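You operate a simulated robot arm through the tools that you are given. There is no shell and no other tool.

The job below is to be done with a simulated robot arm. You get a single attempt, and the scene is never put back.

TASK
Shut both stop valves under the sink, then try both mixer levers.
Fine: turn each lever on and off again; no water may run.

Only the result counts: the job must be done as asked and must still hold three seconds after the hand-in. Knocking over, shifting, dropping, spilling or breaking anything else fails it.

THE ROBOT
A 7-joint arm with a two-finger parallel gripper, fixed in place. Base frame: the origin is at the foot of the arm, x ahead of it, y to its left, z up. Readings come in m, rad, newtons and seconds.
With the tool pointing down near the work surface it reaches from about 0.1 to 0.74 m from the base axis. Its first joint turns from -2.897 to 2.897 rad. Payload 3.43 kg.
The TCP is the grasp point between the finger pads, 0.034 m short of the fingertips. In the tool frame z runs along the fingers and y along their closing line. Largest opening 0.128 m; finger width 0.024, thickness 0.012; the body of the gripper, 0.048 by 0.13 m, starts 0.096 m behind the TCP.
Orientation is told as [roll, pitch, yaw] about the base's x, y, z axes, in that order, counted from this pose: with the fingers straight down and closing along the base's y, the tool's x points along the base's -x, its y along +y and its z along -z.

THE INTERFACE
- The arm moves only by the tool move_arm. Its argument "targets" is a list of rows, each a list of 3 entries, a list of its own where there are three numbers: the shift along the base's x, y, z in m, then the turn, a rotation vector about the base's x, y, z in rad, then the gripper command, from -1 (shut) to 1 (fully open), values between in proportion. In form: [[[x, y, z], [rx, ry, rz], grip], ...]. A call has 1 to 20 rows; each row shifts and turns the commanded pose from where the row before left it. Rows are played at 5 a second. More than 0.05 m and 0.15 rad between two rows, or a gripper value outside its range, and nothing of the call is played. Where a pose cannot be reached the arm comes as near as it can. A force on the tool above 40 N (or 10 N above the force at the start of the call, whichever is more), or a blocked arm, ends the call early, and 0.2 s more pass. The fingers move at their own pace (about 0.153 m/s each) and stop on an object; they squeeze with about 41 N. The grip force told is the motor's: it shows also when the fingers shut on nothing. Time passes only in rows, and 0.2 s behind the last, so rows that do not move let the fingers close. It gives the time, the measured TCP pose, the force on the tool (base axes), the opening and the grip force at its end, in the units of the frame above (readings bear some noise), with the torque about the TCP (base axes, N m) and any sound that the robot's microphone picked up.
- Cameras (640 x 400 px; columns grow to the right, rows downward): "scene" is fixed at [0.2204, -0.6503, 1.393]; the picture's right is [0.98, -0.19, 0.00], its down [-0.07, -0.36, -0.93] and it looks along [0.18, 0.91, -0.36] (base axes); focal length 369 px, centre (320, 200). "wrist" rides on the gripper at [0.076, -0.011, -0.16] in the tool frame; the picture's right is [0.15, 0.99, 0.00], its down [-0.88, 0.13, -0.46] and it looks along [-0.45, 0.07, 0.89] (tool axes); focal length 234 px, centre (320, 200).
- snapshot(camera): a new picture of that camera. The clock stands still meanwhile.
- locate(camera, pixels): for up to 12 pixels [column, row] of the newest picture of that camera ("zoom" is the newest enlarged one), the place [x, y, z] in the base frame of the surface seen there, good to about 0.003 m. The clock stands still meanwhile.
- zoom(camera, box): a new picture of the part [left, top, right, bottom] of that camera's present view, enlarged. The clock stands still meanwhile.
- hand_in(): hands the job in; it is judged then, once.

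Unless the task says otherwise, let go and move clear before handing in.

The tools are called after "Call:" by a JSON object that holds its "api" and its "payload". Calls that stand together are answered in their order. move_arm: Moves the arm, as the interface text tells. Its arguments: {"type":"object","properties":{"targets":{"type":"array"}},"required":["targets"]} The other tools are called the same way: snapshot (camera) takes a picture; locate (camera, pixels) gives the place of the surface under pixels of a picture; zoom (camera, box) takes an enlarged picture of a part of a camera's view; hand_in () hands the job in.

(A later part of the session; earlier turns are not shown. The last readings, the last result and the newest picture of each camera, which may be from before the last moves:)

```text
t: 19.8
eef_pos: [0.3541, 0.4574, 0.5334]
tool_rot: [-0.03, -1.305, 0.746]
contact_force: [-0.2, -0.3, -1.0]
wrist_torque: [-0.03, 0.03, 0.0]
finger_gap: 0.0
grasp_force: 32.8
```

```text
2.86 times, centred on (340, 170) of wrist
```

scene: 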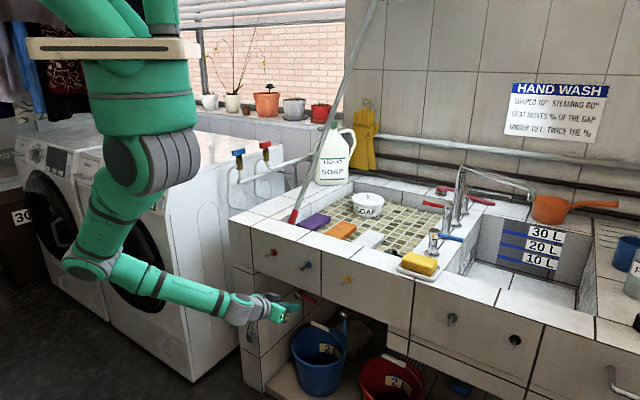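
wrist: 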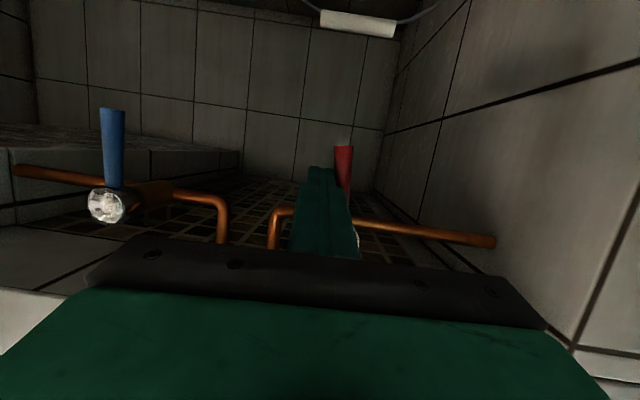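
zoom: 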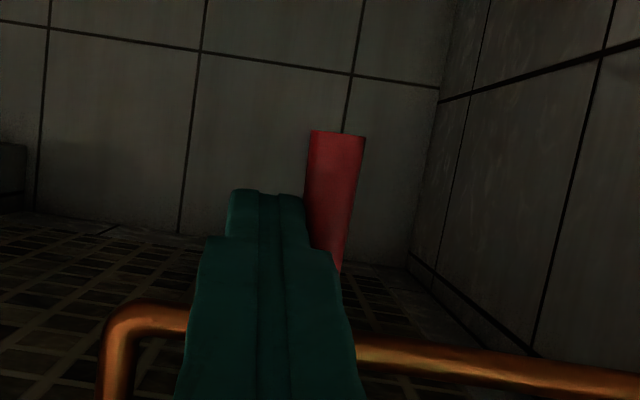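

There is no stop force yet, although the picture looks the same as the blue one did at its stop. I'll nudge a little more, in very small steps.

Call:
{"api": "move_arm", "payload": {"targets": [[[-0.0014, 0.0014, 0], [0, 0, 0], -1]]}}

Call:
{"api": "snapshot", "payload": {"camera": "wrist"}}

Call:
{"api": "zoom", "payload": {"camera": "scene", "box": [270, 270, 390, 350]}}

```text
t: 20.2
eef_pos: [0.3541, 0.4597, 0.5337]
tool_rot: [-0.033, -1.306, 0.744]
contact_force: [0.5, -4.8, 1.4]
wrist_torque: [0.06, -0.01, -0.07]
finger_gap: 0.0
grasp_force: 33.2
```

```text
taken
```

wrist: 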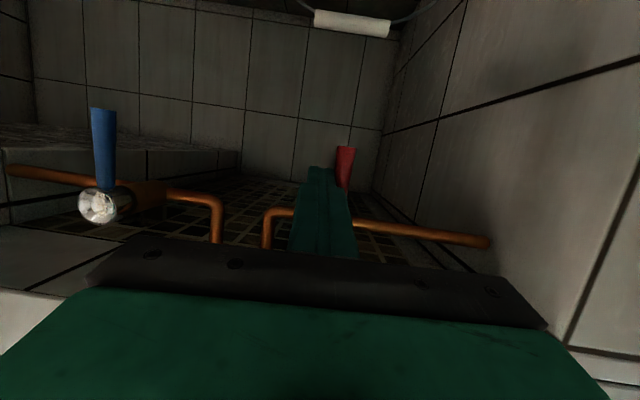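

```text
5.00 times, centred on (330, 310) of scene
```

zoom: 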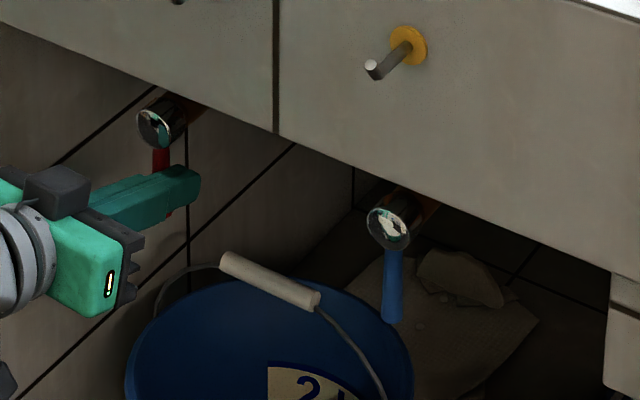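

The force begins to rise (4.8 N), and the red lever looks perpendicular in the scene zoom (162,160). One more small nudge should confirm the stop.

Call:
{"api": "move_arm", "payload": {"targets": [[[-0.0018, 0.0018, 0], [0, 0, 0], -1]]}}

```text
t: 20.6
eef_pos: [0.354, 0.46, 0.5326]
tool_rot: [-0.036, -1.304, 0.748]
contact_force: [11.9, -5.3, -1.0]
wrist_torque: [0.03, 0.06, -0.3]
finger_gap: 0.0002
grasp_force: 33.4
```

The force is now 13 N with no further motion, so the red lever is at its stop. I'll ease off to the right and draw out as before.

Call:
{"api": "move_arm", "payload": {"targets": [[[0.0056, -0.0057, 0], [0, 0, 0], -1], [[0.0056, -0.0057, 0], [0, 0, 0], -1], [[-0.0114, -0.0112, 0], [0, 0, 0], -1], [[-0.0114, -0.0112, 0], [0, 0, 0], -1], [[-0.0114, -0.0112, 0], [-0.0352, 0.0356, 0], -1], [[-0.0114, -0.0112, 0], [-0.0703, 0.0711, 0], -1], [[-0.0071, -0.007, 0], [-0.0703, 0.0711, 0], -1]]}}

Call:
{"api": "zoom", "payload": {"camera": "scene", "box": [270, 270, 390, 350]}}

Call:
{"api": "snapshot", "payload": {"camera": "wrist"}}

```text
t: 22.2
eef_pos: [0.3098, 0.3957, 0.5355]
tool_rot: [-0.051, -1.056, 0.762]
contact_force: [0.3, -0.7, 0.0]
wrist_torque: [-0.03, 0.01, 0.04]
finger_gap: 0.0001
grasp_force: 33.7
```

```text
5.00 times, centred on (330, 310) of scene
```

zoom: 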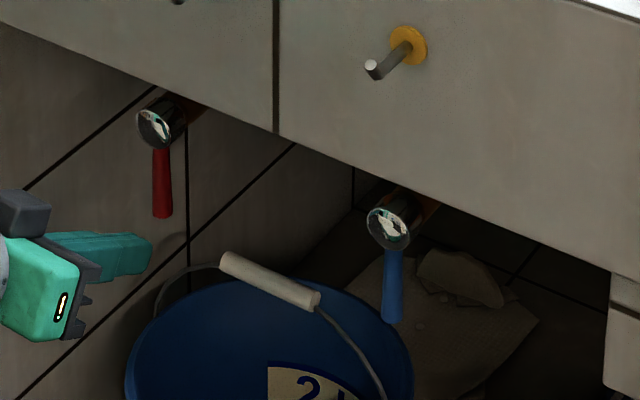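

```text
taken
```

wrist: 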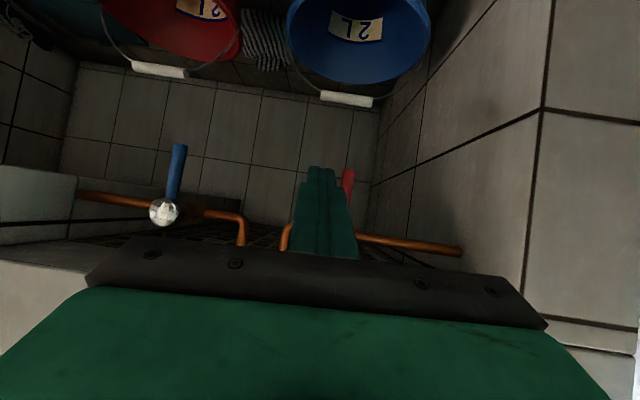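

Both levers now hang vertical, perpendicular to their pipes ((162,180) and (390,285) in the zoom), and nothing else has moved. I'll rise back in front of the panel, tipping the tool downward, toward the mixer.

Call:
{"api": "move_arm", "payload": {"targets": [[[0.005, -0.0186, 0.0364], [-0.0527, 0.0533, 0], -1], [[0.005, -0.0186, 0.0364], [-0.0527, 0.0533, 0], -1], [[0.005, -0.0186, 0.0364], [-0.0527, 0.0533, 0], -1], [[0.005, -0.0186, 0.0364], [-0.0527, 0.0533, 0], -1], [[0.005, -0.0186, 0.0364], [-0.0527, 0.0533, 0], -1], [[0.005, -0.0186, 0.0364], [-0.0527, 0.0533, 0], -1], [[0.005, -0.0186, 0.0364], [-0.0527, 0.0533, 0], -1], [[0.005, -0.0186, 0.0364], [-0.0527, 0.0533, 0], -1], [[0.005, -0.0186, 0.0364], [-0.0527, 0.0533, 0], -1], [[0.005, -0.0186, 0.0364], [-0.0527, 0.0533, 0], -1]]}}

Call:
{"api": "snapshot", "payload": {"camera": "scene"}}

```text
t: 24.4
eef_pos: [0.3647, 0.2162, 0.8952]
tool_rot: [-0.062, -0.304, 0.769]
contact_force: [-0.1, -0.6, -0.4]
wrist_torque: [-0.02, 0.0, 0.04]
finger_gap: 0.0001
grasp_force: 32.3
out of reach, approached as far as the arm can: row 10
```

```text
taken
```

scene: 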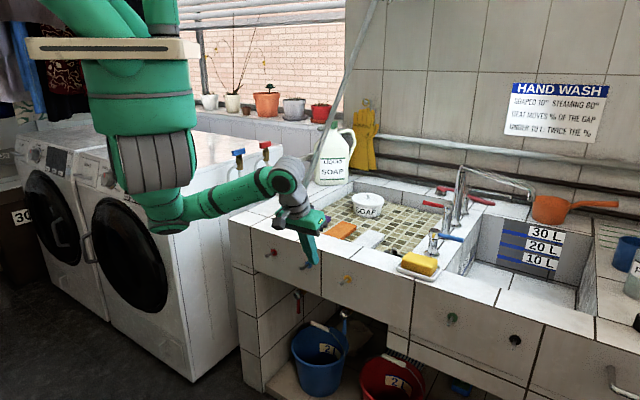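

The arm is up and clear in front of the counter. I'll rise further and move toward the mixer for a close look with the wrist camera.

Call:
{"api": "move_arm", "payload": {"targets": [[[0.02, -0.008, 0.04], [0, 0, 0], -1], [[0.02, -0.008, 0.04], [0, 0, 0], -1], [[0.02, -0.008, 0.04], [0, 0, 0], -1], [[0.02, -0.008, 0.04], [0, 0, 0], -1], [[0.035, -0.0106, 0.01], [0, 0, 0], -1], [[0.035, -0.0106, 0.01], [0, 0, 0], -1], [[0.035, -0.0106, 0.01], [0, 0, 0], -1], [[0.035, -0.0106, 0.01], [0, 0, 0], -1]]}}

Call:
{"api": "snapshot", "payload": {"camera": "scene"}}

Call:
{"api": "snapshot", "payload": {"camera": "wrist"}}

```text
t: 26.2
eef_pos: [0.586, 0.1405, 1.095]
tool_rot: [-0.063, -0.307, 0.772]
contact_force: [-0.3, 0.0, -0.2]
wrist_torque: [-0.03, -0.03, -0.01]
finger_gap: 0.0
grasp_force: 33.4
```

```text
taken
```

scene: 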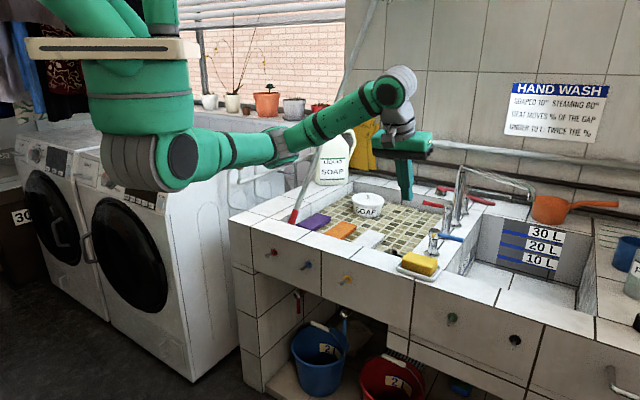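

```text
taken
```

wrist: 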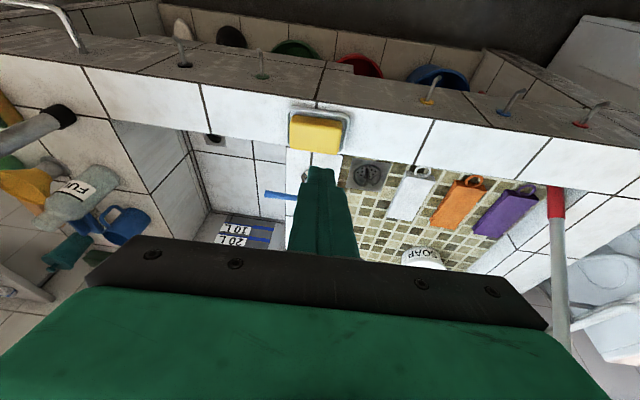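

The wrist view has the blue lever at (280,195), partly behind the finger. I'll move right and forward with more tilt to get beside it, staying high, and look again.

Call:
{"api": "move_arm", "payload": {"targets": [[[0.028, 0.0015, -0.015], [0.0703, -0.0711, 0], -1], [[0.028, 0.0015, -0.015], [0.0703, -0.0711, 0], -1], [[0.028, 0.0015, -0.015], [0.0703, -0.0711, 0], -1], [[0.028, 0.0015, -0.015], [0.0703, -0.0711, 0], -1], [[0.028, 0.0015, -0.015], [0.0703, -0.0711, 0], -1]]}}

Call:
{"api": "snapshot", "payload": {"camera": "scene"}}

Call:
{"api": "snapshot", "payload": {"camera": "wrist"}}

```text
t: 27.4
eef_pos: [0.7278, 0.1493, 1.0196]
tool_rot: [-0.053, -0.807, 0.768]
contact_force: [0.4, 0.6, 0.5]
wrist_torque: [-0.01, 0.0, 0.01]
finger_gap: 0.0001
grasp_force: 33.1
```

```text
taken
```

scene: 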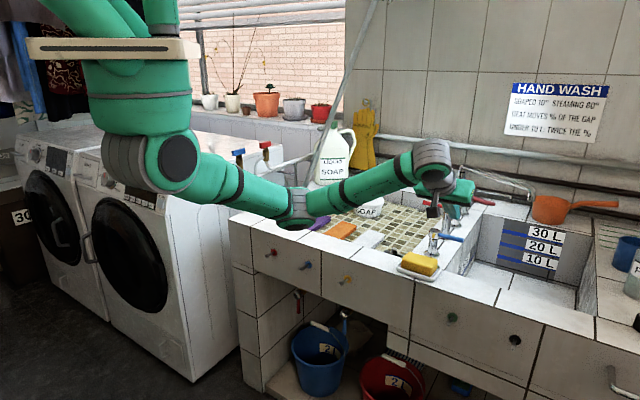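

```text
taken
```

wrist: 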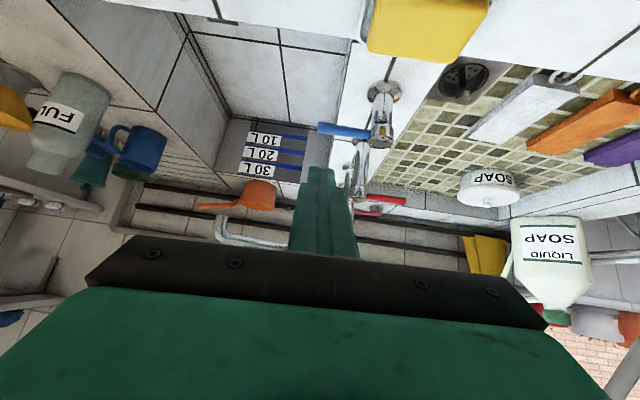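

The elbow has swung down to about (298,205) in the scene, so I'll check its height above the counter and the pole, and look closer at the mixer.

Call:
{"api": "locate", "payload": {"camera": "scene", "pixels": [[298, 205], [300, 228], [285, 215], [318, 215], [240, 190], [390, 175], [430, 165], [433, 210], [340, 225], [305, 235]]}}

Call:
{"api": "zoom", "payload": {"camera": "wrist", "box": [280, 40, 460, 260]}}

Call:
{"api": "locate", "payload": {"camera": "wrist", "pixels": [[382, 133], [370, 130], [345, 132], [322, 128], [385, 95], [352, 190], [360, 165], [375, 207], [400, 200], [415, 25], [250, 190], [440, 60]]}}

```text
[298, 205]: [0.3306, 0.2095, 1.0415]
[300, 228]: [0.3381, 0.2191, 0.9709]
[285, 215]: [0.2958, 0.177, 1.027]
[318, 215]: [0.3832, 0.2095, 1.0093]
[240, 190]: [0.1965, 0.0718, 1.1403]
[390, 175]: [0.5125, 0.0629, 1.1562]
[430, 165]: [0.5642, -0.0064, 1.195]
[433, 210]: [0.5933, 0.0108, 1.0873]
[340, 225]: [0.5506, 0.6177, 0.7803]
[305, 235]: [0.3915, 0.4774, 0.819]
```

```text
1.82 times, centred on (370, 150) of wrist
```

zoom: 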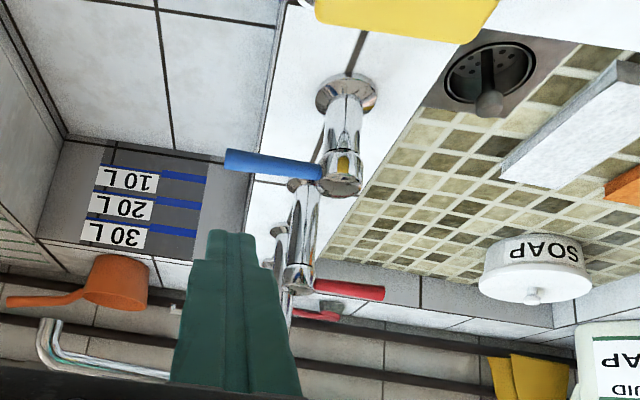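

```text
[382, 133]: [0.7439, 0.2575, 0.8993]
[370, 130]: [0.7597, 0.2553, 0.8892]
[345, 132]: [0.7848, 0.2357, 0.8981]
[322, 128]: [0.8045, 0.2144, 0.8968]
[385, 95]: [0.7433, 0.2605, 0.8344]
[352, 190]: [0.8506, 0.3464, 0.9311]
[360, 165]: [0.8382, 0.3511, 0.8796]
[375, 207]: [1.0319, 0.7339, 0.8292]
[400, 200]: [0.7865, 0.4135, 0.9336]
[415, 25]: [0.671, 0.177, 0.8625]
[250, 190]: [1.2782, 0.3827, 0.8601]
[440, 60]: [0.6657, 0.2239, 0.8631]
```

The elbow is in front of the counter at z≈1.0, well clear. The blue lever runs from hub u≈0.34 to tip u≈0.42 at n≈0.722, z≈0.89, so I'll lower the closed fingertip in front of its free end without touching it.

Call:
{"api": "move_arm", "payload": {"targets": [[[0.0076, 0.0076, -0.0295], [0, 0, 0], -1], [[0.0076, 0.0076, -0.0295], [0, 0, 0], -1], [[0.0076, 0.0076, -0.0295], [0, 0, 0], -1], [[0.0076, 0.0076, -0.0295], [0, 0, 0], -1]]}}

Call:
{"api": "snapshot", "payload": {"camera": "wrist"}}

Call:
{"api": "zoom", "payload": {"camera": "scene", "box": [380, 160, 540, 290]}}

```text
t: 28.4
eef_pos: [0.7567, 0.1808, 0.9004]
tool_rot: [-0.054, -0.808, 0.766]
contact_force: [0.5, -0.5, -1.1]
wrist_torque: [-0.03, 0.01, 0.0]
finger_gap: 0.0
grasp_force: 32.4
```

```text
taken
```

wrist: 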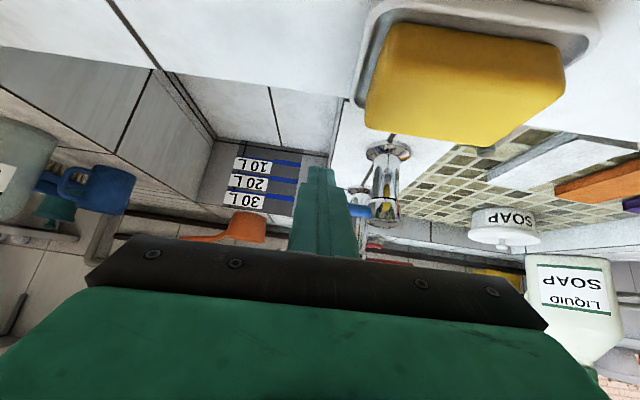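

```text
3.08 times, centred on (460, 225) of scene
```

zoom: 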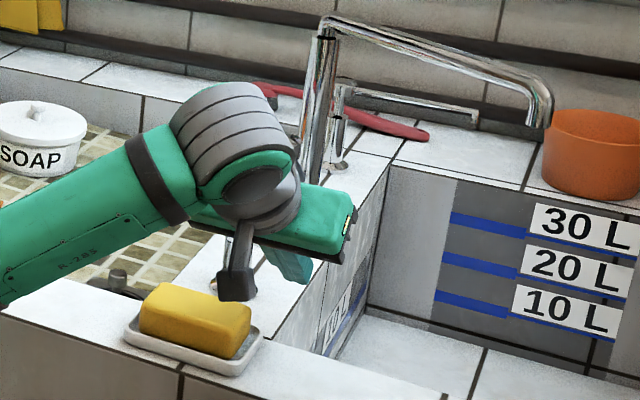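

The tip is beside the lever with no contact, but a dark box on the gripper at (238,285 in the zoom) looks close to the yellow sponge. I'll measure that gap before pushing.

Call:
{"api": "locate", "payload": {"camera": "zoom", "pixels": [[235, 275], [238, 297], [220, 285], [240, 240], [195, 310], [160, 295], [240, 320], [295, 265], [280, 270], [330, 240], [150, 350], [190, 290]]}}

Call:
{"api": "zoom", "payload": {"camera": "scene", "box": [390, 210, 490, 280]}}

```text
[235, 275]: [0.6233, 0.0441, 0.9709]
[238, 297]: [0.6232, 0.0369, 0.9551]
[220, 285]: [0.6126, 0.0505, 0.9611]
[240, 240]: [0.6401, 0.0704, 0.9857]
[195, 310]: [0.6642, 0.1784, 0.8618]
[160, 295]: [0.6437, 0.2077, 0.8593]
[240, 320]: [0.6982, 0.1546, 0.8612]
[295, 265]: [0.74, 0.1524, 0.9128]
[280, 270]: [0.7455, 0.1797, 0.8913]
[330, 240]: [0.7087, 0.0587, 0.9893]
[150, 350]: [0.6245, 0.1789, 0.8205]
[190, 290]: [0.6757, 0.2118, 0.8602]
```

```text
5.71 times, centred on (440, 245) of scene
```

zoom: 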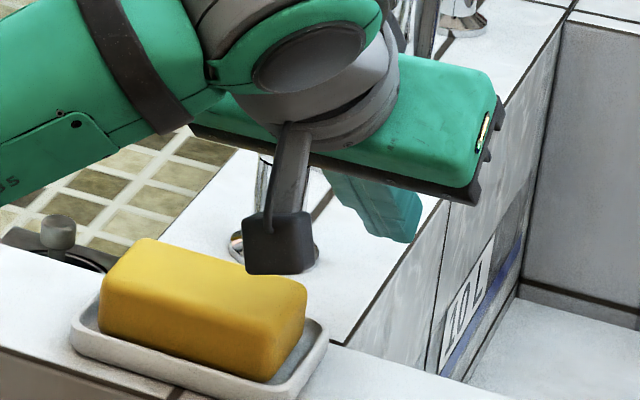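

The box is the camera housing at n≈0.47, z≈0.95, about 9 cm above and in front of the sponge, so it is clear. Now I'll push the blue lever gently away from me in small steps to see whether it turns that way.

Call:
{"api": "move_arm", "payload": {"targets": [[[0.005, 0.0049, 0], [0, 0, 0], -1], [[0.005, 0.0049, 0], [0, 0, 0], -1], [[0.005, 0.0049, 0], [0, 0, 0], -1], [[0.005, 0.0049, 0], [0, 0, 0], -1]]}}

Call:
{"api": "snapshot", "payload": {"camera": "wrist"}}

Call:
{"api": "zoom", "payload": {"camera": "scene", "box": [390, 190, 490, 270]}}

```text
t: 29.4
eef_pos: [0.7757, 0.1985, 0.9004]
tool_rot: [-0.055, -0.805, 0.765]
contact_force: [-5.7, -5.9, -3.5]
wrist_torque: [-0.16, 0.18, 0.01]
finger_gap: 0.0001
grasp_force: 32.9
```

```text
taken
```

wrist: 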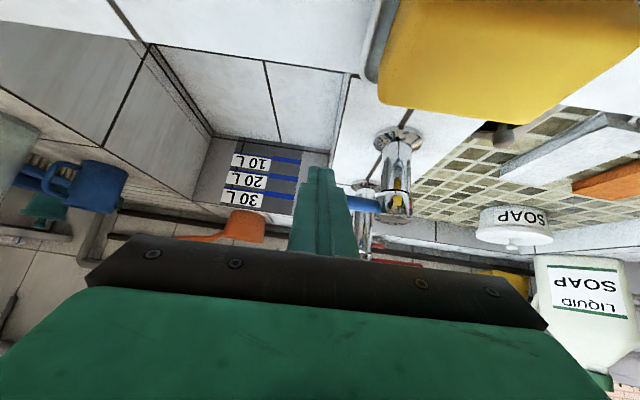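

```text
5.00 times, centred on (440, 230) of scene
```

zoom: 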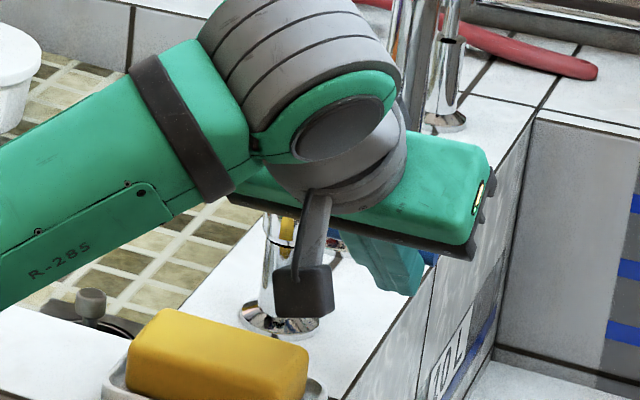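

There is a contact force of about 9 N against the push. One more small step will tell if the lever gives or is at its stop.

Call:
{"api": "move_arm", "payload": {"targets": [[[0.003, 0.003, 0], [0, 0, 0], -1]]}}

Call:
{"api": "zoom", "payload": {"camera": "wrist", "box": [280, 110, 460, 270]}}

```text
t: 29.8
eef_pos: [0.7789, 0.2012, 0.8974]
tool_rot: [-0.051, -0.801, 0.763]
contact_force: [-16.6, -15.2, -12.2]
wrist_torque: [-0.28, 0.53, 0.17]
finger_gap: 0.0
grasp_force: 33.3
```

```text
2.50 times, centred on (370, 190) of wrist
```

zoom: 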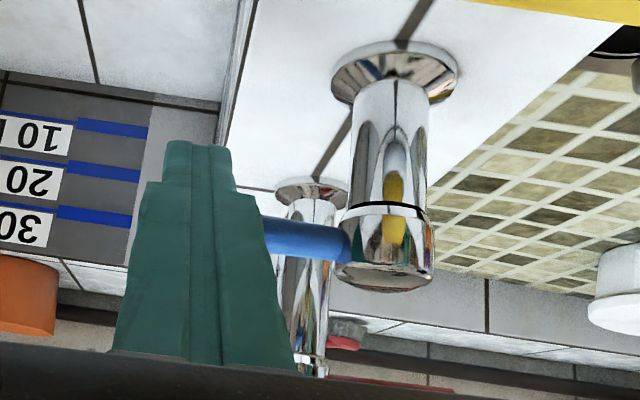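

The force rises to 25 N with no give, so the lever's stop is on that side and it must open toward me. I'll back off, go over the lever, and come down behind it.

Call:
{"api": "move_arm", "payload": {"targets": [[[-0.0107, -0.0105, 0.002], [0, 0, 0], -1], [[-0.0036, -0.0035, 0.04], [0, 0, 0], -1], [[0, 0, 0.04], [0, 0, 0], -1], [[0.0213, 0.0211, 0], [0, 0, 0], -1], [[0.0213, 0.0211, 0], [0, 0, 0], -1], [[0, 0, -0.03], [0, 0, 0], -1], [[0, 0, -0.025], [0, 0, 0], -1]]}}

Call:
{"api": "snapshot", "payload": {"camera": "wrist"}}

Call:
{"api": "snapshot", "payload": {"camera": "scene"}}

```text
t: 31.4
eef_pos: [0.8077, 0.2287, 0.9276]
tool_rot: [-0.057, -0.806, 0.769]
contact_force: [-0.3, 0.7, -0.5]
wrist_torque: [0.02, 0.01, -0.01]
finger_gap: 0.0002
grasp_force: 32.9
```

```text
taken
```

wrist: 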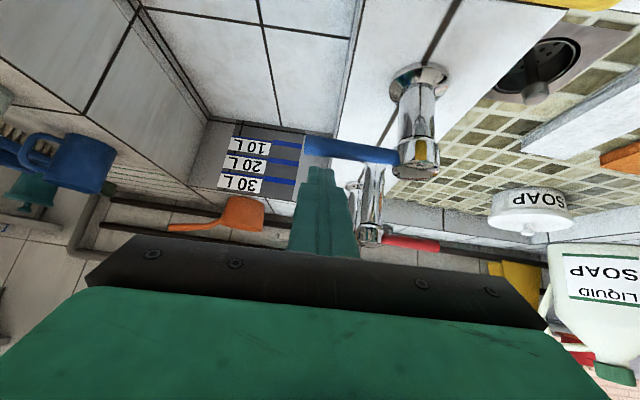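

```text
taken
```

scene: 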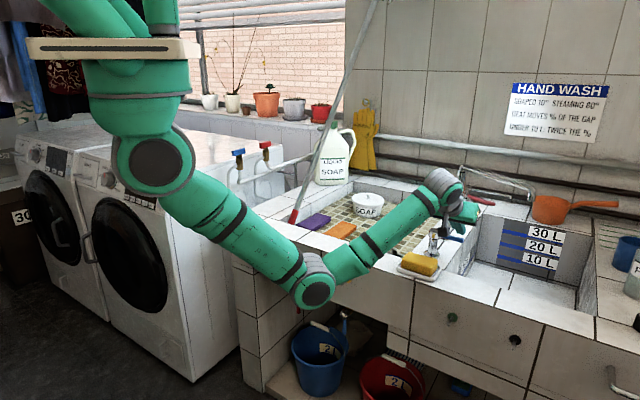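

The finger is now behind and above the blue lever (350,150 in the wrist view) with no contact. The elbow has swung low, to (315,280), so I'll check its clearance from the panel and hooks.

Call:
{"api": "locate", "payload": {"camera": "scene", "pixels": [[315, 285], [300, 290], [330, 270], [340, 255], [365, 255], [290, 270], [400, 215], [345, 280], [240, 215], [310, 300]]}}

Call:
{"api": "locate", "payload": {"camera": "wrist", "pixels": [[310, 145], [345, 150], [385, 155], [415, 165], [415, 145], [320, 172], [368, 235], [385, 240], [432, 246], [378, 180], [325, 215], [400, 152]]}}

```text
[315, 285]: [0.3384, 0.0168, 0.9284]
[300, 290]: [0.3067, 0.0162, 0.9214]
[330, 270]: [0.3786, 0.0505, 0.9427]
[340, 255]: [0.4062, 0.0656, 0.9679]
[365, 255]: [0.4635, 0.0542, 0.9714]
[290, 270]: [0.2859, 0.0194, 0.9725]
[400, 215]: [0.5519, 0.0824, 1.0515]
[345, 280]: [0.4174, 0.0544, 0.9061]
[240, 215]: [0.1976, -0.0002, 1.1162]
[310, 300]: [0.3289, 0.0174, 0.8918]
```

```text
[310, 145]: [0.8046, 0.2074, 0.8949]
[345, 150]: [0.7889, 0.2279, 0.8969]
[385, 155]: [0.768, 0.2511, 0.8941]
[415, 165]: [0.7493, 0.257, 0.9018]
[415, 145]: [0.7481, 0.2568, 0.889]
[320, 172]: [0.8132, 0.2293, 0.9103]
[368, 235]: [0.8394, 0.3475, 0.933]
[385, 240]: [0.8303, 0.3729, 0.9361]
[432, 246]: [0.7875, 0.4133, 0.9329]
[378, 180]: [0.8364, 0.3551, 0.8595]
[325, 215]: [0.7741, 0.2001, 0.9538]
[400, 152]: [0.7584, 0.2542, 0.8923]
```

The elbow is far in front of the panel (n≈0.27), so it is fine. The blue lever centre lies at n≈0.723, z≈0.889; I'll lower the tip behind it and draw it toward me slightly, checking that it turns and listening for water.

Call:
{"api": "move_arm", "payload": {"targets": [[[0.0021, 0.0021, -0.01], [0, 0, 0], -1], [[0, 0, -0.01], [0, 0, 0], -1], [[-0.0051, -0.0051, 0], [0, 0, 0], -1], [[-0.005, -0.005, 0], [0, 0, 0], -1], [[-0.005, -0.0053, 0], [0, 0, 0], -1]]}}

Call:
{"api": "zoom", "payload": {"camera": "wrist", "box": [280, 80, 480, 260]}}

Call:
{"api": "zoom", "payload": {"camera": "scene", "box": [390, 190, 490, 270]}}

```text
t: 32.6
eef_pos: [0.7951, 0.2175, 0.9091]
tool_rot: [-0.055, -0.808, 0.768]
contact_force: [0.2, 0.6, 0.9]
wrist_torque: [0.0, 0.01, 0.0]
finger_gap: 0.0001
grasp_force: 32.8
```

```text
2.22 times, centred on (380, 170) of wrist
```

zoom: 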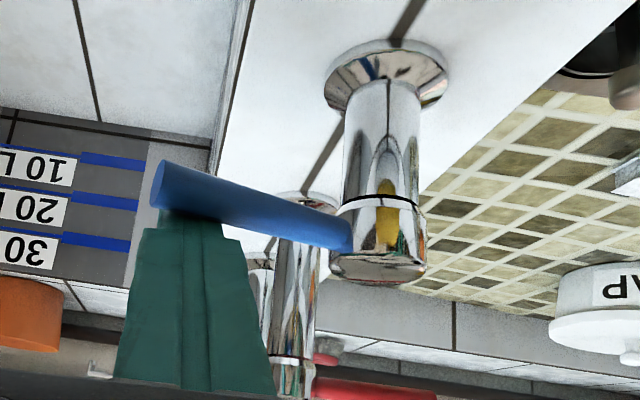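

```text
5.00 times, centred on (440, 230) of scene
```

zoom: 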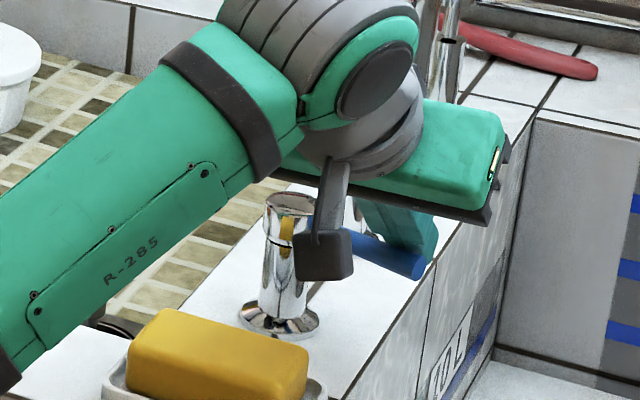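

The blue lever follows the finger with hardly any force and has begun to swing toward me (its tip at (165,185) in the zoom). No sound was reported, so I'll continue the arc.

Call:
{"api": "move_arm", "payload": {"targets": [[[-0.0062, -0.0047, 0], [0, 0, 0], -1], [[-0.0063, -0.0046, 0], [0, 0, 0], -1], [[-0.0069, -0.0021, 0], [0, 0, 0], -1], [[-0.0068, -0.002, 0], [0, 0, 0], -1]]}}

Call:
{"api": "zoom", "payload": {"camera": "wrist", "box": [280, 80, 480, 260]}}

Call:
{"api": "snapshot", "payload": {"camera": "scene"}}

```text
t: 33.6
eef_pos: [0.7692, 0.2038, 0.9092]
tool_rot: [-0.056, -0.806, 0.768]
contact_force: [-0.1, -0.4, 0.0]
wrist_torque: [-0.03, 0.0, 0.01]
finger_gap: 0.0
grasp_force: 33.1
```

```text
2.22 times, centred on (380, 170) of wrist
```

zoom: 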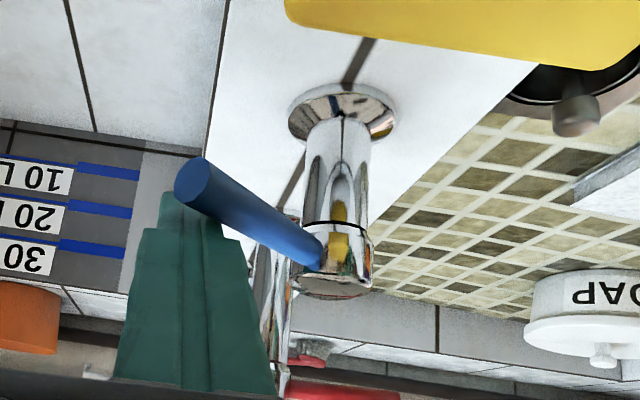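

```text
taken
```

scene: 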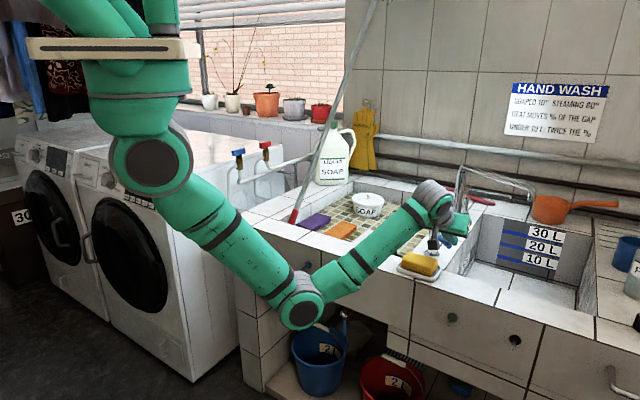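

The lever has turned roughly 40° with no resistance and no water sound. I'll continue toward its open stop.

Call:
{"api": "move_arm", "payload": {"targets": [[[-0.0072, -0.0002, 0], [0, 0, 0], -1], [[-0.0072, -0.0002, 0], [0, 0, 0], -1], [[-0.007, 0.0016, 0], [0, 0, 0], -1], [[-0.0069, 0.0017, 0], [0, 0, 0], -1]]}}

Call:
{"api": "zoom", "payload": {"camera": "wrist", "box": [280, 80, 480, 260]}}

Call:
{"api": "zoom", "payload": {"camera": "scene", "box": [390, 170, 550, 280]}}

```text
t: 34.6
eef_pos: [0.7407, 0.2064, 0.9088]
tool_rot: [-0.055, -0.807, 0.766]
contact_force: [-0.7, 1.2, 0.3]
wrist_torque: [0.02, 0.03, 0.0]
finger_gap: 0.0
grasp_force: 32.8
```

```text
2.22 times, centred on (380, 170) of wrist
```

zoom: 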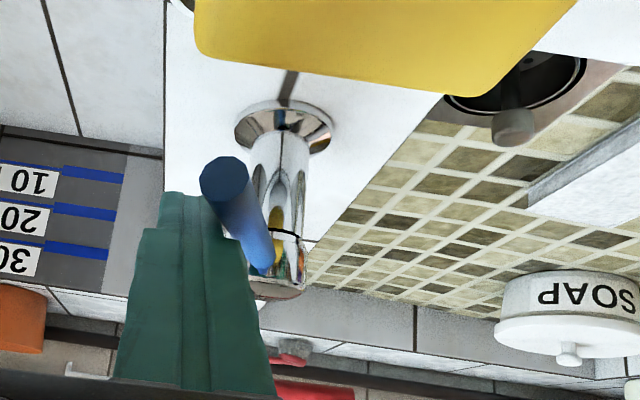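

```text
3.64 times, centred on (470, 225) of scene
```

zoom: 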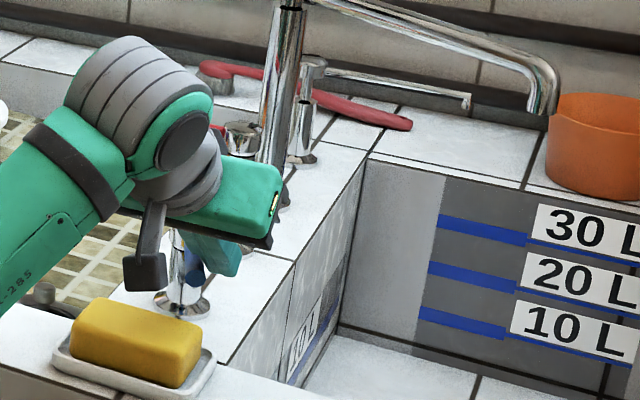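

There's no water at the spout and the lever has turned about 70°. I'll go the last bit to find its open stop.

Call:
{"api": "move_arm", "payload": {"targets": [[[-0.0062, 0.0034, 0], [0, 0, 0], -1], [[-0.0062, 0.0034, 0], [0, 0, 0], -1]]}}

Call:
{"api": "zoom", "payload": {"camera": "wrist", "box": [260, 80, 460, 260]}}

```text
t: 35.2
eef_pos: [0.7282, 0.2153, 0.9087]
tool_rot: [-0.056, -0.808, 0.767]
contact_force: [0.3, -0.4, -0.2]
wrist_torque: [-0.02, 0.03, 0.01]
finger_gap: 0.0
grasp_force: 32.7
```

```text
2.22 times, centred on (360, 170) of wrist
```

zoom: 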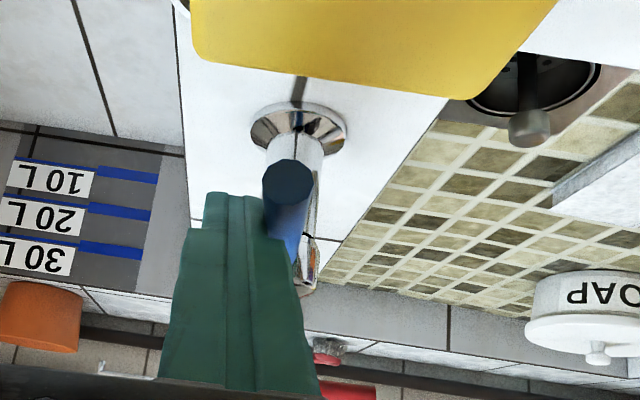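

The lever now points almost straight toward me, still with no resistance. I'll feel for the stop with two tiny sideways nudges.

Call:
{"api": "move_arm", "payload": {"targets": [[[-0.0025, 0.0025, 0], [0, 0, 0], -1], [[-0.0025, 0.0025, 0], [0, 0, 0], -1]]}}

Call:
{"api": "zoom", "payload": {"camera": "wrist", "box": [260, 80, 460, 260]}}

Call:
{"api": "locate", "payload": {"camera": "zoom", "pixels": [[288, 170], [290, 190], [290, 220], [288, 250], [310, 290], [310, 270]]}}

```text
t: 35.8
eef_pos: [0.7244, 0.2186, 0.9083]
tool_rot: [-0.054, -0.808, 0.766]
contact_force: [-0.3, -0.8, -0.3]
wrist_torque: [0.0, 0.02, -0.02]
finger_gap: 0.0001
grasp_force: 33.2
```

```text
2.22 times, centred on (360, 170) of wrist
```

zoom: 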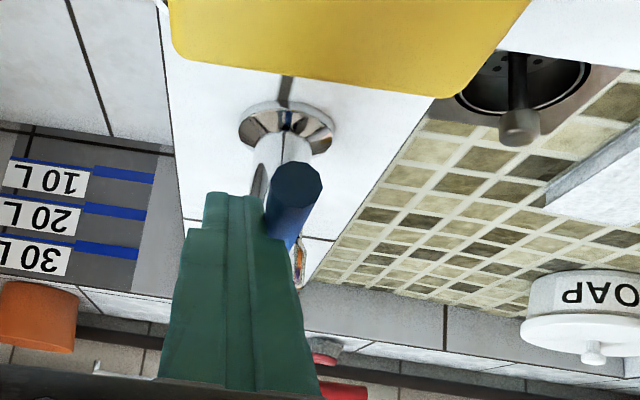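

```text
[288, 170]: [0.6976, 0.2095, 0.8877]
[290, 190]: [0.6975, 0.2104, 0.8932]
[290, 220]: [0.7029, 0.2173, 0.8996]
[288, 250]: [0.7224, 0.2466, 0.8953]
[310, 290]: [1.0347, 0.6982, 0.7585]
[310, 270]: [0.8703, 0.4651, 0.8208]
```

The lever end sits at n≈0.643, u≈0.341, straight out from the hub at n≈0.724, so it is a full quarter turn on, and still no water. I'll lift the finger over to the lever's left side to push it back off.

Call:
{"api": "move_arm", "payload": {"targets": [[[-0.0036, -0.0106, 0.03], [0, 0, 0], -1], [[-0.0071, -0.007, 0.03], [0, 0, 0], -1], [[-0.0275, 0.015, 0], [0, 0, 0], -1], [[-0.0197, 0.0199, 0], [0, 0, 0], -1], [[0, 0, -0.03], [0, 0, 0], -1], [[0, 0, -0.032], [0, 0, 0], -1]]}}

Call:
{"api": "snapshot", "payload": {"camera": "wrist"}}

Call:
{"api": "zoom", "payload": {"camera": "scene", "box": [390, 170, 550, 280]}}

```text
t: 37.2
eef_pos: [0.6652, 0.236, 0.9056]
tool_rot: [-0.057, -0.806, 0.767]
contact_force: [0.7, 0.1, -0.7]
wrist_torque: [-0.02, -0.04, -0.01]
finger_gap: 0.0
grasp_force: 32.9
```

```text
taken
```

wrist: 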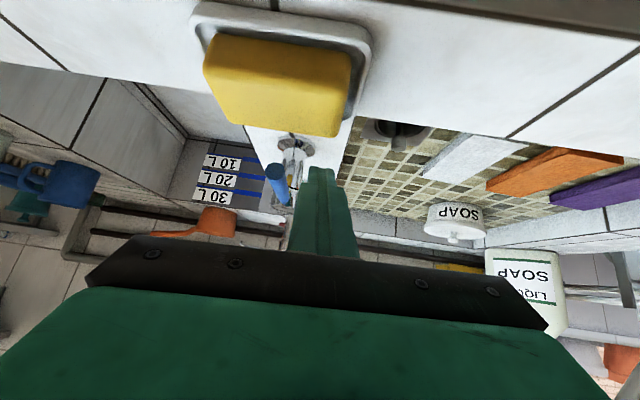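

```text
3.64 times, centred on (470, 225) of scene
```

zoom: 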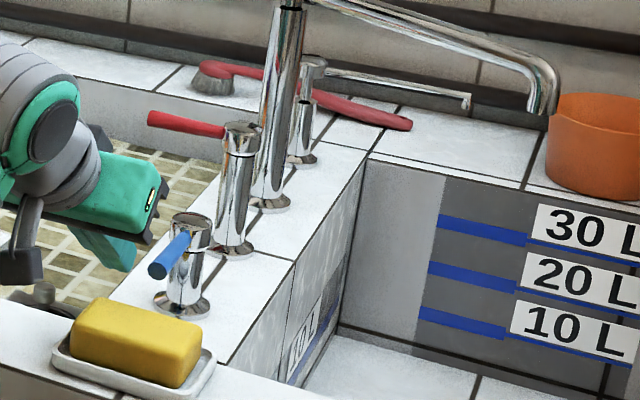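

With the arm aside, the scene zoom shows the blue lever (170,255) turned on and pointing at me, and the spout end (540,100) is dry. The finger is now on the lever's left side, so I'll push it back along the arc.

Call:
{"api": "move_arm", "payload": {"targets": [[[0.0063, -0.0064, 0], [0, 0, 0], -1], [[0.0063, -0.0064, 0], [0, 0, 0], -1], [[0.0101, -0.0102, 0], [0, 0, 0], -1], [[0.012, -0.0076, 0], [0, 0, 0], -1], [[0.0136, -0.0043, 0], [0, 0, 0], -1], [[0.0144, -0.0006, 0], [0, 0, 0], -1]]}}

Call:
{"api": "snapshot", "payload": {"camera": "wrist"}}

```text
t: 38.6
eef_pos: [0.7277, 0.1999, 0.9061]
tool_rot: [-0.056, -0.806, 0.767]
contact_force: [-0.7, -1.0, 0.0]
wrist_torque: [0.02, 0.02, 0.03]
finger_gap: 0.0
grasp_force: 33.0
```

```text
taken
```

wrist: 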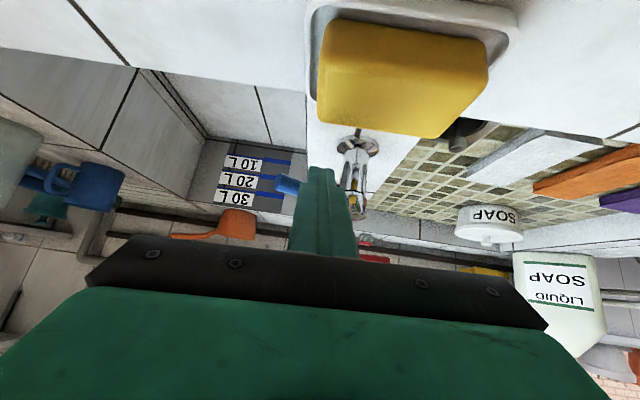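

The lever end has come round to (285,185) on the right side of the finger. I'll finish the arc to its closed stop.

Call:
{"api": "move_arm", "payload": {"targets": [[[0.0139, 0.0031, 0], [0, 0, 0], -1], [[0.0126, 0.0067, 0], [0, 0, 0], -1], [[0.0028, 0.0021, 0], [0, 0, 0], -1], [[0.0028, 0.0021, 0], [0, 0, 0], -1]]}}

Call:
{"api": "zoom", "payload": {"camera": "wrist", "box": [240, 100, 440, 260]}}

```text
t: 39.7
eef_pos: [0.7575, 0.2121, 0.905]
tool_rot: [-0.054, -0.8, 0.76]
contact_force: [-10.3, -8.2, -0.2]
wrist_torque: [-0.04, 0.18, 0.07]
finger_gap: 0.0
grasp_force: 32.8
stopped in row 4: the force on the tool passed its limit at 45 N (the readings are from after the stop); the commanded pose is now the measured one
```

```text
2.50 times, centred on (340, 180) of wrist
```

zoom: 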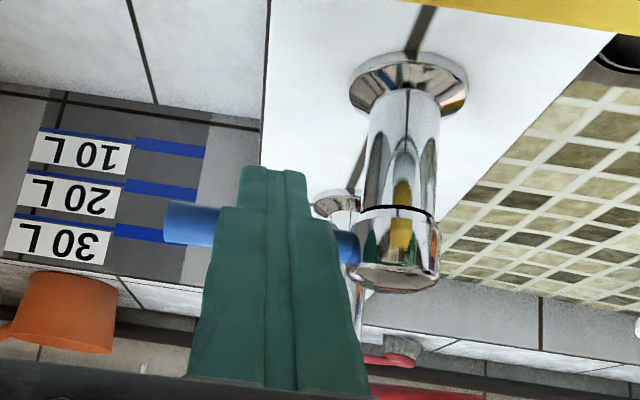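

The lever met its closed stop (45 N peak, then the call ended) and lies along its starting line again. I'll back off, rise, and move left toward the red lever, then check the blue one from the scene camera.

Call:
{"api": "move_arm", "payload": {"targets": [[[-0.0107, -0.0105, 0], [0, 0, 0], -1], [[-0.0036, -0.0035, 0.04], [0, 0, 0], -1], [[0, 0, 0.045], [0, 0, 0], -1], [[-0.0234, 0.0237, 0], [0, 0, 0], -1], [[-0.0234, 0.0237, 0], [0, 0, 0], -1], [[-0.0234, 0.0237, 0], [0, 0, 0], -1], [[0.0142, 0.0141, 0], [0, 0, 0], -1], [[0.0142, 0.0141, 0], [0, 0, 0], -1]]}}

Call:
{"api": "snapshot", "payload": {"camera": "wrist"}}

Call:
{"api": "zoom", "payload": {"camera": "scene", "box": [390, 170, 550, 280]}}

```text
t: 41.5
eef_pos: [0.7029, 0.2994, 0.9901]
tool_rot: [-0.051, -0.803, 0.764]
contact_force: [0.1, 0.6, 0.0]
wrist_torque: [0.0, 0.02, 0.01]
finger_gap: 0.0
grasp_force: 32.5
```

```text
taken
```

wrist: 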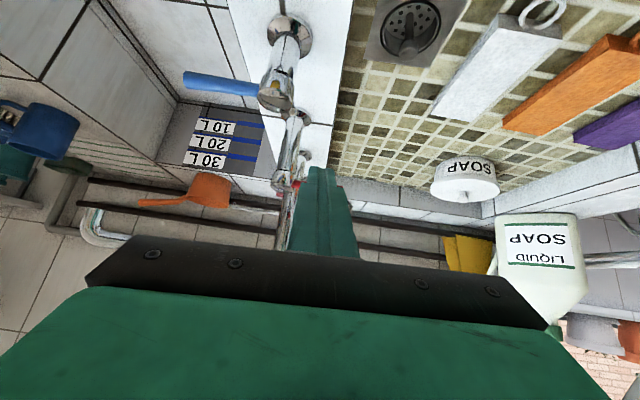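

```text
3.64 times, centred on (470, 225) of scene
```

zoom: 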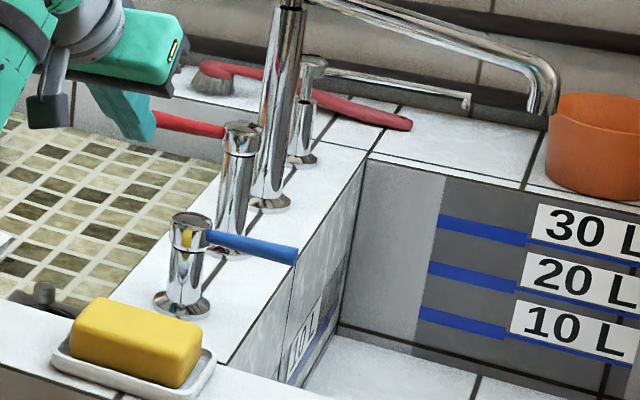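

The blue lever is back exactly at its starting line ((210,235)–(297,258) in the zoom). Now I'll measure the red lever and its surroundings.

Call:
{"api": "locate", "payload": {"camera": "zoom", "pixels": [[222, 130], [200, 126], [180, 123], [165, 118], [240, 127], [238, 150], [235, 200], [270, 150], [285, 20], [115, 120], [315, 60], [540, 100]]}}

Call:
{"api": "zoom", "payload": {"camera": "scene", "box": [405, 180, 485, 240]}}

Call:
{"api": "locate", "payload": {"camera": "wrist", "pixels": [[285, 185], [290, 120], [298, 185], [305, 175], [325, 172], [465, 180], [278, 95], [288, 215], [283, 240]]}}

```text
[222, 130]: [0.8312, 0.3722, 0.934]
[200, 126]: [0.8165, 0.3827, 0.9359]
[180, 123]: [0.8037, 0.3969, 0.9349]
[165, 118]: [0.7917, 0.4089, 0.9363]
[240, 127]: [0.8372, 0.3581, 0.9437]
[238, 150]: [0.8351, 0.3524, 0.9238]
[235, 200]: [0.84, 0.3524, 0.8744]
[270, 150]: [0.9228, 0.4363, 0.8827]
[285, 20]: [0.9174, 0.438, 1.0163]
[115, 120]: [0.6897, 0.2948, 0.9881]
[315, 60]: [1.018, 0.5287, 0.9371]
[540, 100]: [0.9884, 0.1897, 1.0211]
```

```text
6.67 times, centred on (445, 210) of scene
```

zoom: 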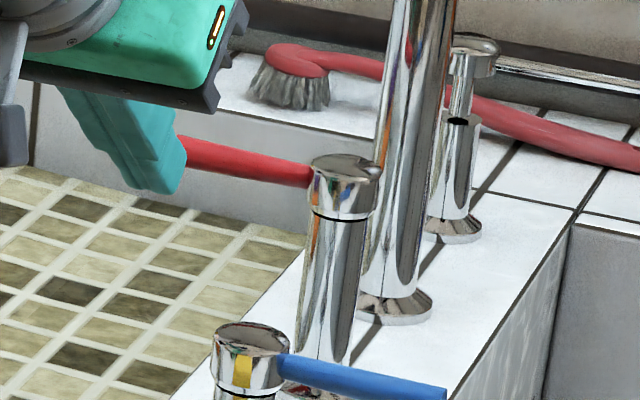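

```text
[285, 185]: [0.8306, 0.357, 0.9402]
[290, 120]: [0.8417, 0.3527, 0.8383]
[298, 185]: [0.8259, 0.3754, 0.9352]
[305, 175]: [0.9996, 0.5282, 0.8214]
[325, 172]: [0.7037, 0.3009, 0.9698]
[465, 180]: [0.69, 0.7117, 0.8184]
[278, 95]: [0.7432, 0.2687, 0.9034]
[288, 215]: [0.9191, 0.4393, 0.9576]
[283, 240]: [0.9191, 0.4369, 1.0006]
```

The red lever lies at n≈0.855, z≈0.93, from its hub (u≈0.339) to its tip at u≈0.26. I'll bring the closed fingertip just in front of its free end.

Call:
{"api": "move_arm", "payload": {"targets": [[[0.019, 0.0187, -0.016], [0, 0, 0], -1], [[0.019, 0.0187, -0.016], [0, 0, 0], -1], [[0.019, 0.0187, -0.016], [0, 0, 0], -1]]}}

Call:
{"api": "snapshot", "payload": {"camera": "wrist"}}

Call:
{"api": "snapshot", "payload": {"camera": "scene"}}

```text
t: 42.3
eef_pos: [0.7603, 0.3558, 0.9421]
tool_rot: [-0.053, -0.803, 0.766]
contact_force: [0.9, -0.4, 0.4]
wrist_torque: [0.01, -0.01, 0.0]
finger_gap: 0.0
grasp_force: 33.1
```

```text
taken
```

wrist: 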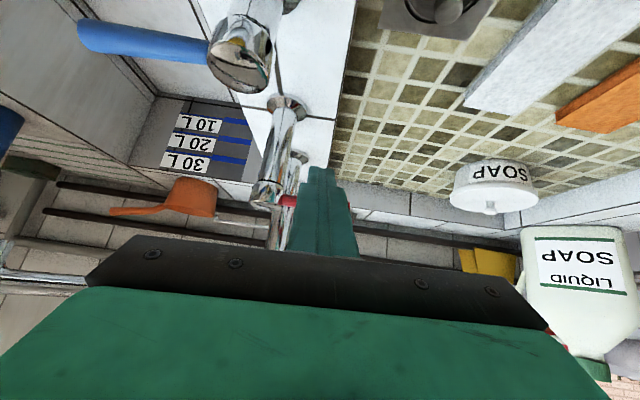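

```text
taken
```

scene: 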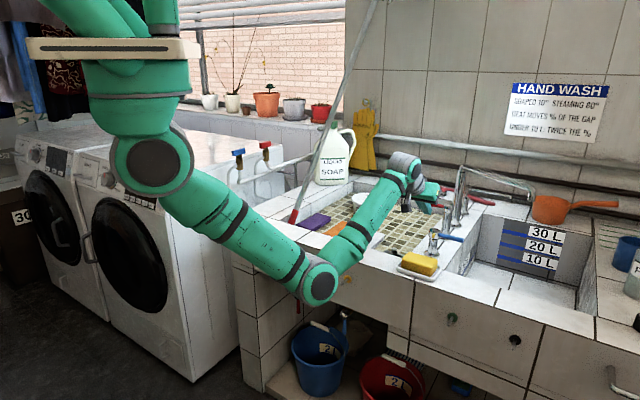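

The tip is in front of the red lever with no contact, and the gripper stays clear of the blue hub (240,60 in the wrist view). I'll push gently away from me and watch the force.

Call:
{"api": "move_arm", "payload": {"targets": [[[0.0057, 0.0056, 0], [0, 0, 0], -1], [[0.0057, 0.0056, 0], [0, 0, 0], -1], [[0.005, 0.0049, 0], [0, 0, 0], -1], [[0.0043, 0.0042, 0], [0, 0, 0], -1]]}}

Call:
{"api": "zoom", "payload": {"camera": "wrist", "box": [220, 90, 420, 260]}}

Call:
{"api": "zoom", "payload": {"camera": "scene", "box": [390, 165, 490, 235]}}

```text
t: 43.3
eef_pos: [0.7816, 0.3743, 0.9432]
tool_rot: [-0.053, -0.799, 0.765]
contact_force: [-2.1, -1.7, -1.4]
wrist_torque: [0.01, 0.06, 0.01]
finger_gap: 0.0
grasp_force: 32.5
```

```text
2.35 times, centred on (320, 175) of wrist
```

zoom: 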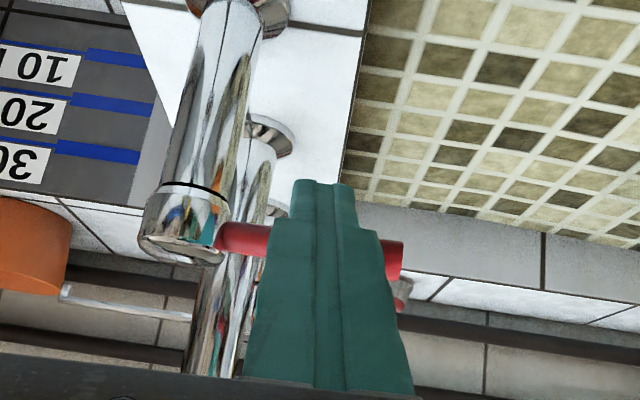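

```text
5.71 times, centred on (440, 200) of scene
```

zoom: 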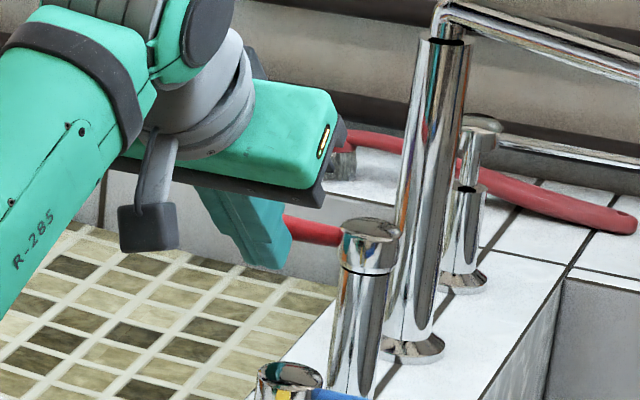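

Contact has just begun (about 3 N). I'll push a little more to see whether it gives.

Call:
{"api": "move_arm", "payload": {"targets": [[[0.0028, 0.0028, 0], [0, 0, 0], -1], [[0.0021, 0.0021, 0], [0, 0, 0], -1]]}}

Call:
{"api": "zoom", "payload": {"camera": "wrist", "box": [220, 90, 420, 260]}}

```text
t: 43.9
eef_pos: [0.7835, 0.3777, 0.9397]
tool_rot: [-0.051, -0.794, 0.762]
contact_force: [-24.1, -21.5, -15.3]
wrist_torque: [-0.66, 0.49, -0.16]
finger_gap: 0.0001
grasp_force: 33.1
```

```text
2.35 times, centred on (320, 175) of wrist
```

zoom: 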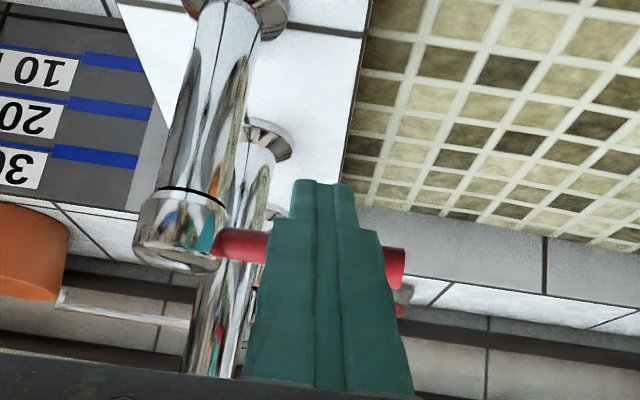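

The red lever is also against its stop that way (36 N, no give), so it opens toward me too. I'll back off, rise over it, and come down behind it.

Call:
{"api": "move_arm", "payload": {"targets": [[[-0.0142, -0.0141, 0.002], [0, 0, 0], -1], [[0, 0, 0.04], [0, 0, 0], -1], [[0, 0, 0.04], [0, 0, 0], -1], [[0.0181, 0.0243, 0], [0, 0, 0], -1], [[0.0181, 0.0243, 0], [0, 0, 0], -1], [[0.0085, 0.0084, 0], [0, 0, 0], -1], [[0, 0, -0.03], [0, 0, 0], -1], [[0, 0, -0.03], [0, 0, 0], -1]]}}

Call:
{"api": "snapshot", "payload": {"camera": "wrist"}}

Call:
{"api": "snapshot", "payload": {"camera": "scene"}}

```text
t: 45.7
eef_pos: [0.8168, 0.4219, 0.966]
tool_rot: [-0.054, -0.804, 0.766]
contact_force: [-0.8, 0.1, -0.8]
wrist_torque: [0.0, 0.0, 0.04]
finger_gap: 0.0
grasp_force: 33.0
```

```text
taken
```

wrist: 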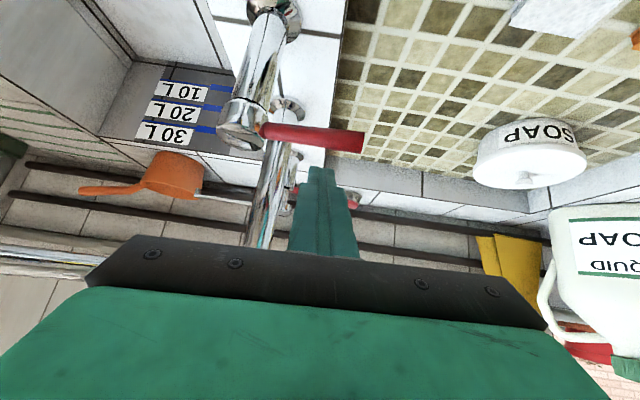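

```text
taken
```

scene: 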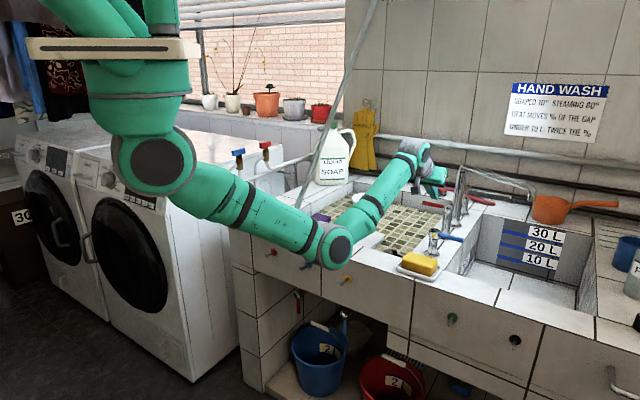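

The finger is behind the red lever (310,137 in the wrist view) with no contact. I'll check the elbow and forearm clearance over the counter and measure the lever once more.

Call:
{"api": "locate", "payload": {"camera": "scene", "pixels": [[335, 255], [330, 268], [350, 225], [375, 215], [400, 180], [310, 235], [360, 230], [405, 195], [347, 245], [320, 268]]}}

Call:
{"api": "locate", "payload": {"camera": "wrist", "pixels": [[270, 130], [300, 135], [330, 139], [358, 143], [240, 130], [240, 110], [322, 172], [270, 200], [340, 195], [300, 128]]}}

```text
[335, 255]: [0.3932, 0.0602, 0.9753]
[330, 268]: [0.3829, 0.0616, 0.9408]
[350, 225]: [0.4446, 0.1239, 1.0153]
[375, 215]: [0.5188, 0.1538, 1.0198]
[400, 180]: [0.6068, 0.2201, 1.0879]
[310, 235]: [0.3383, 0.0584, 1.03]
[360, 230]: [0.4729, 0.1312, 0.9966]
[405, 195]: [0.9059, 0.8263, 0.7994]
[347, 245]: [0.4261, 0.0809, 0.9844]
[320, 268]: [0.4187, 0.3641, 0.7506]
```

```text
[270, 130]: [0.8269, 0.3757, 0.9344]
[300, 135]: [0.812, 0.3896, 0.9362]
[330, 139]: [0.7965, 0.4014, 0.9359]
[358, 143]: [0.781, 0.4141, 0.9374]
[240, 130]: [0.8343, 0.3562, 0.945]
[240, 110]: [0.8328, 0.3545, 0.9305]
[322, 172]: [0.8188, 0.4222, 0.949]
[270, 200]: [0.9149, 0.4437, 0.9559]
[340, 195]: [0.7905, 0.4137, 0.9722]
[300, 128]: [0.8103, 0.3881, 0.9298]
```

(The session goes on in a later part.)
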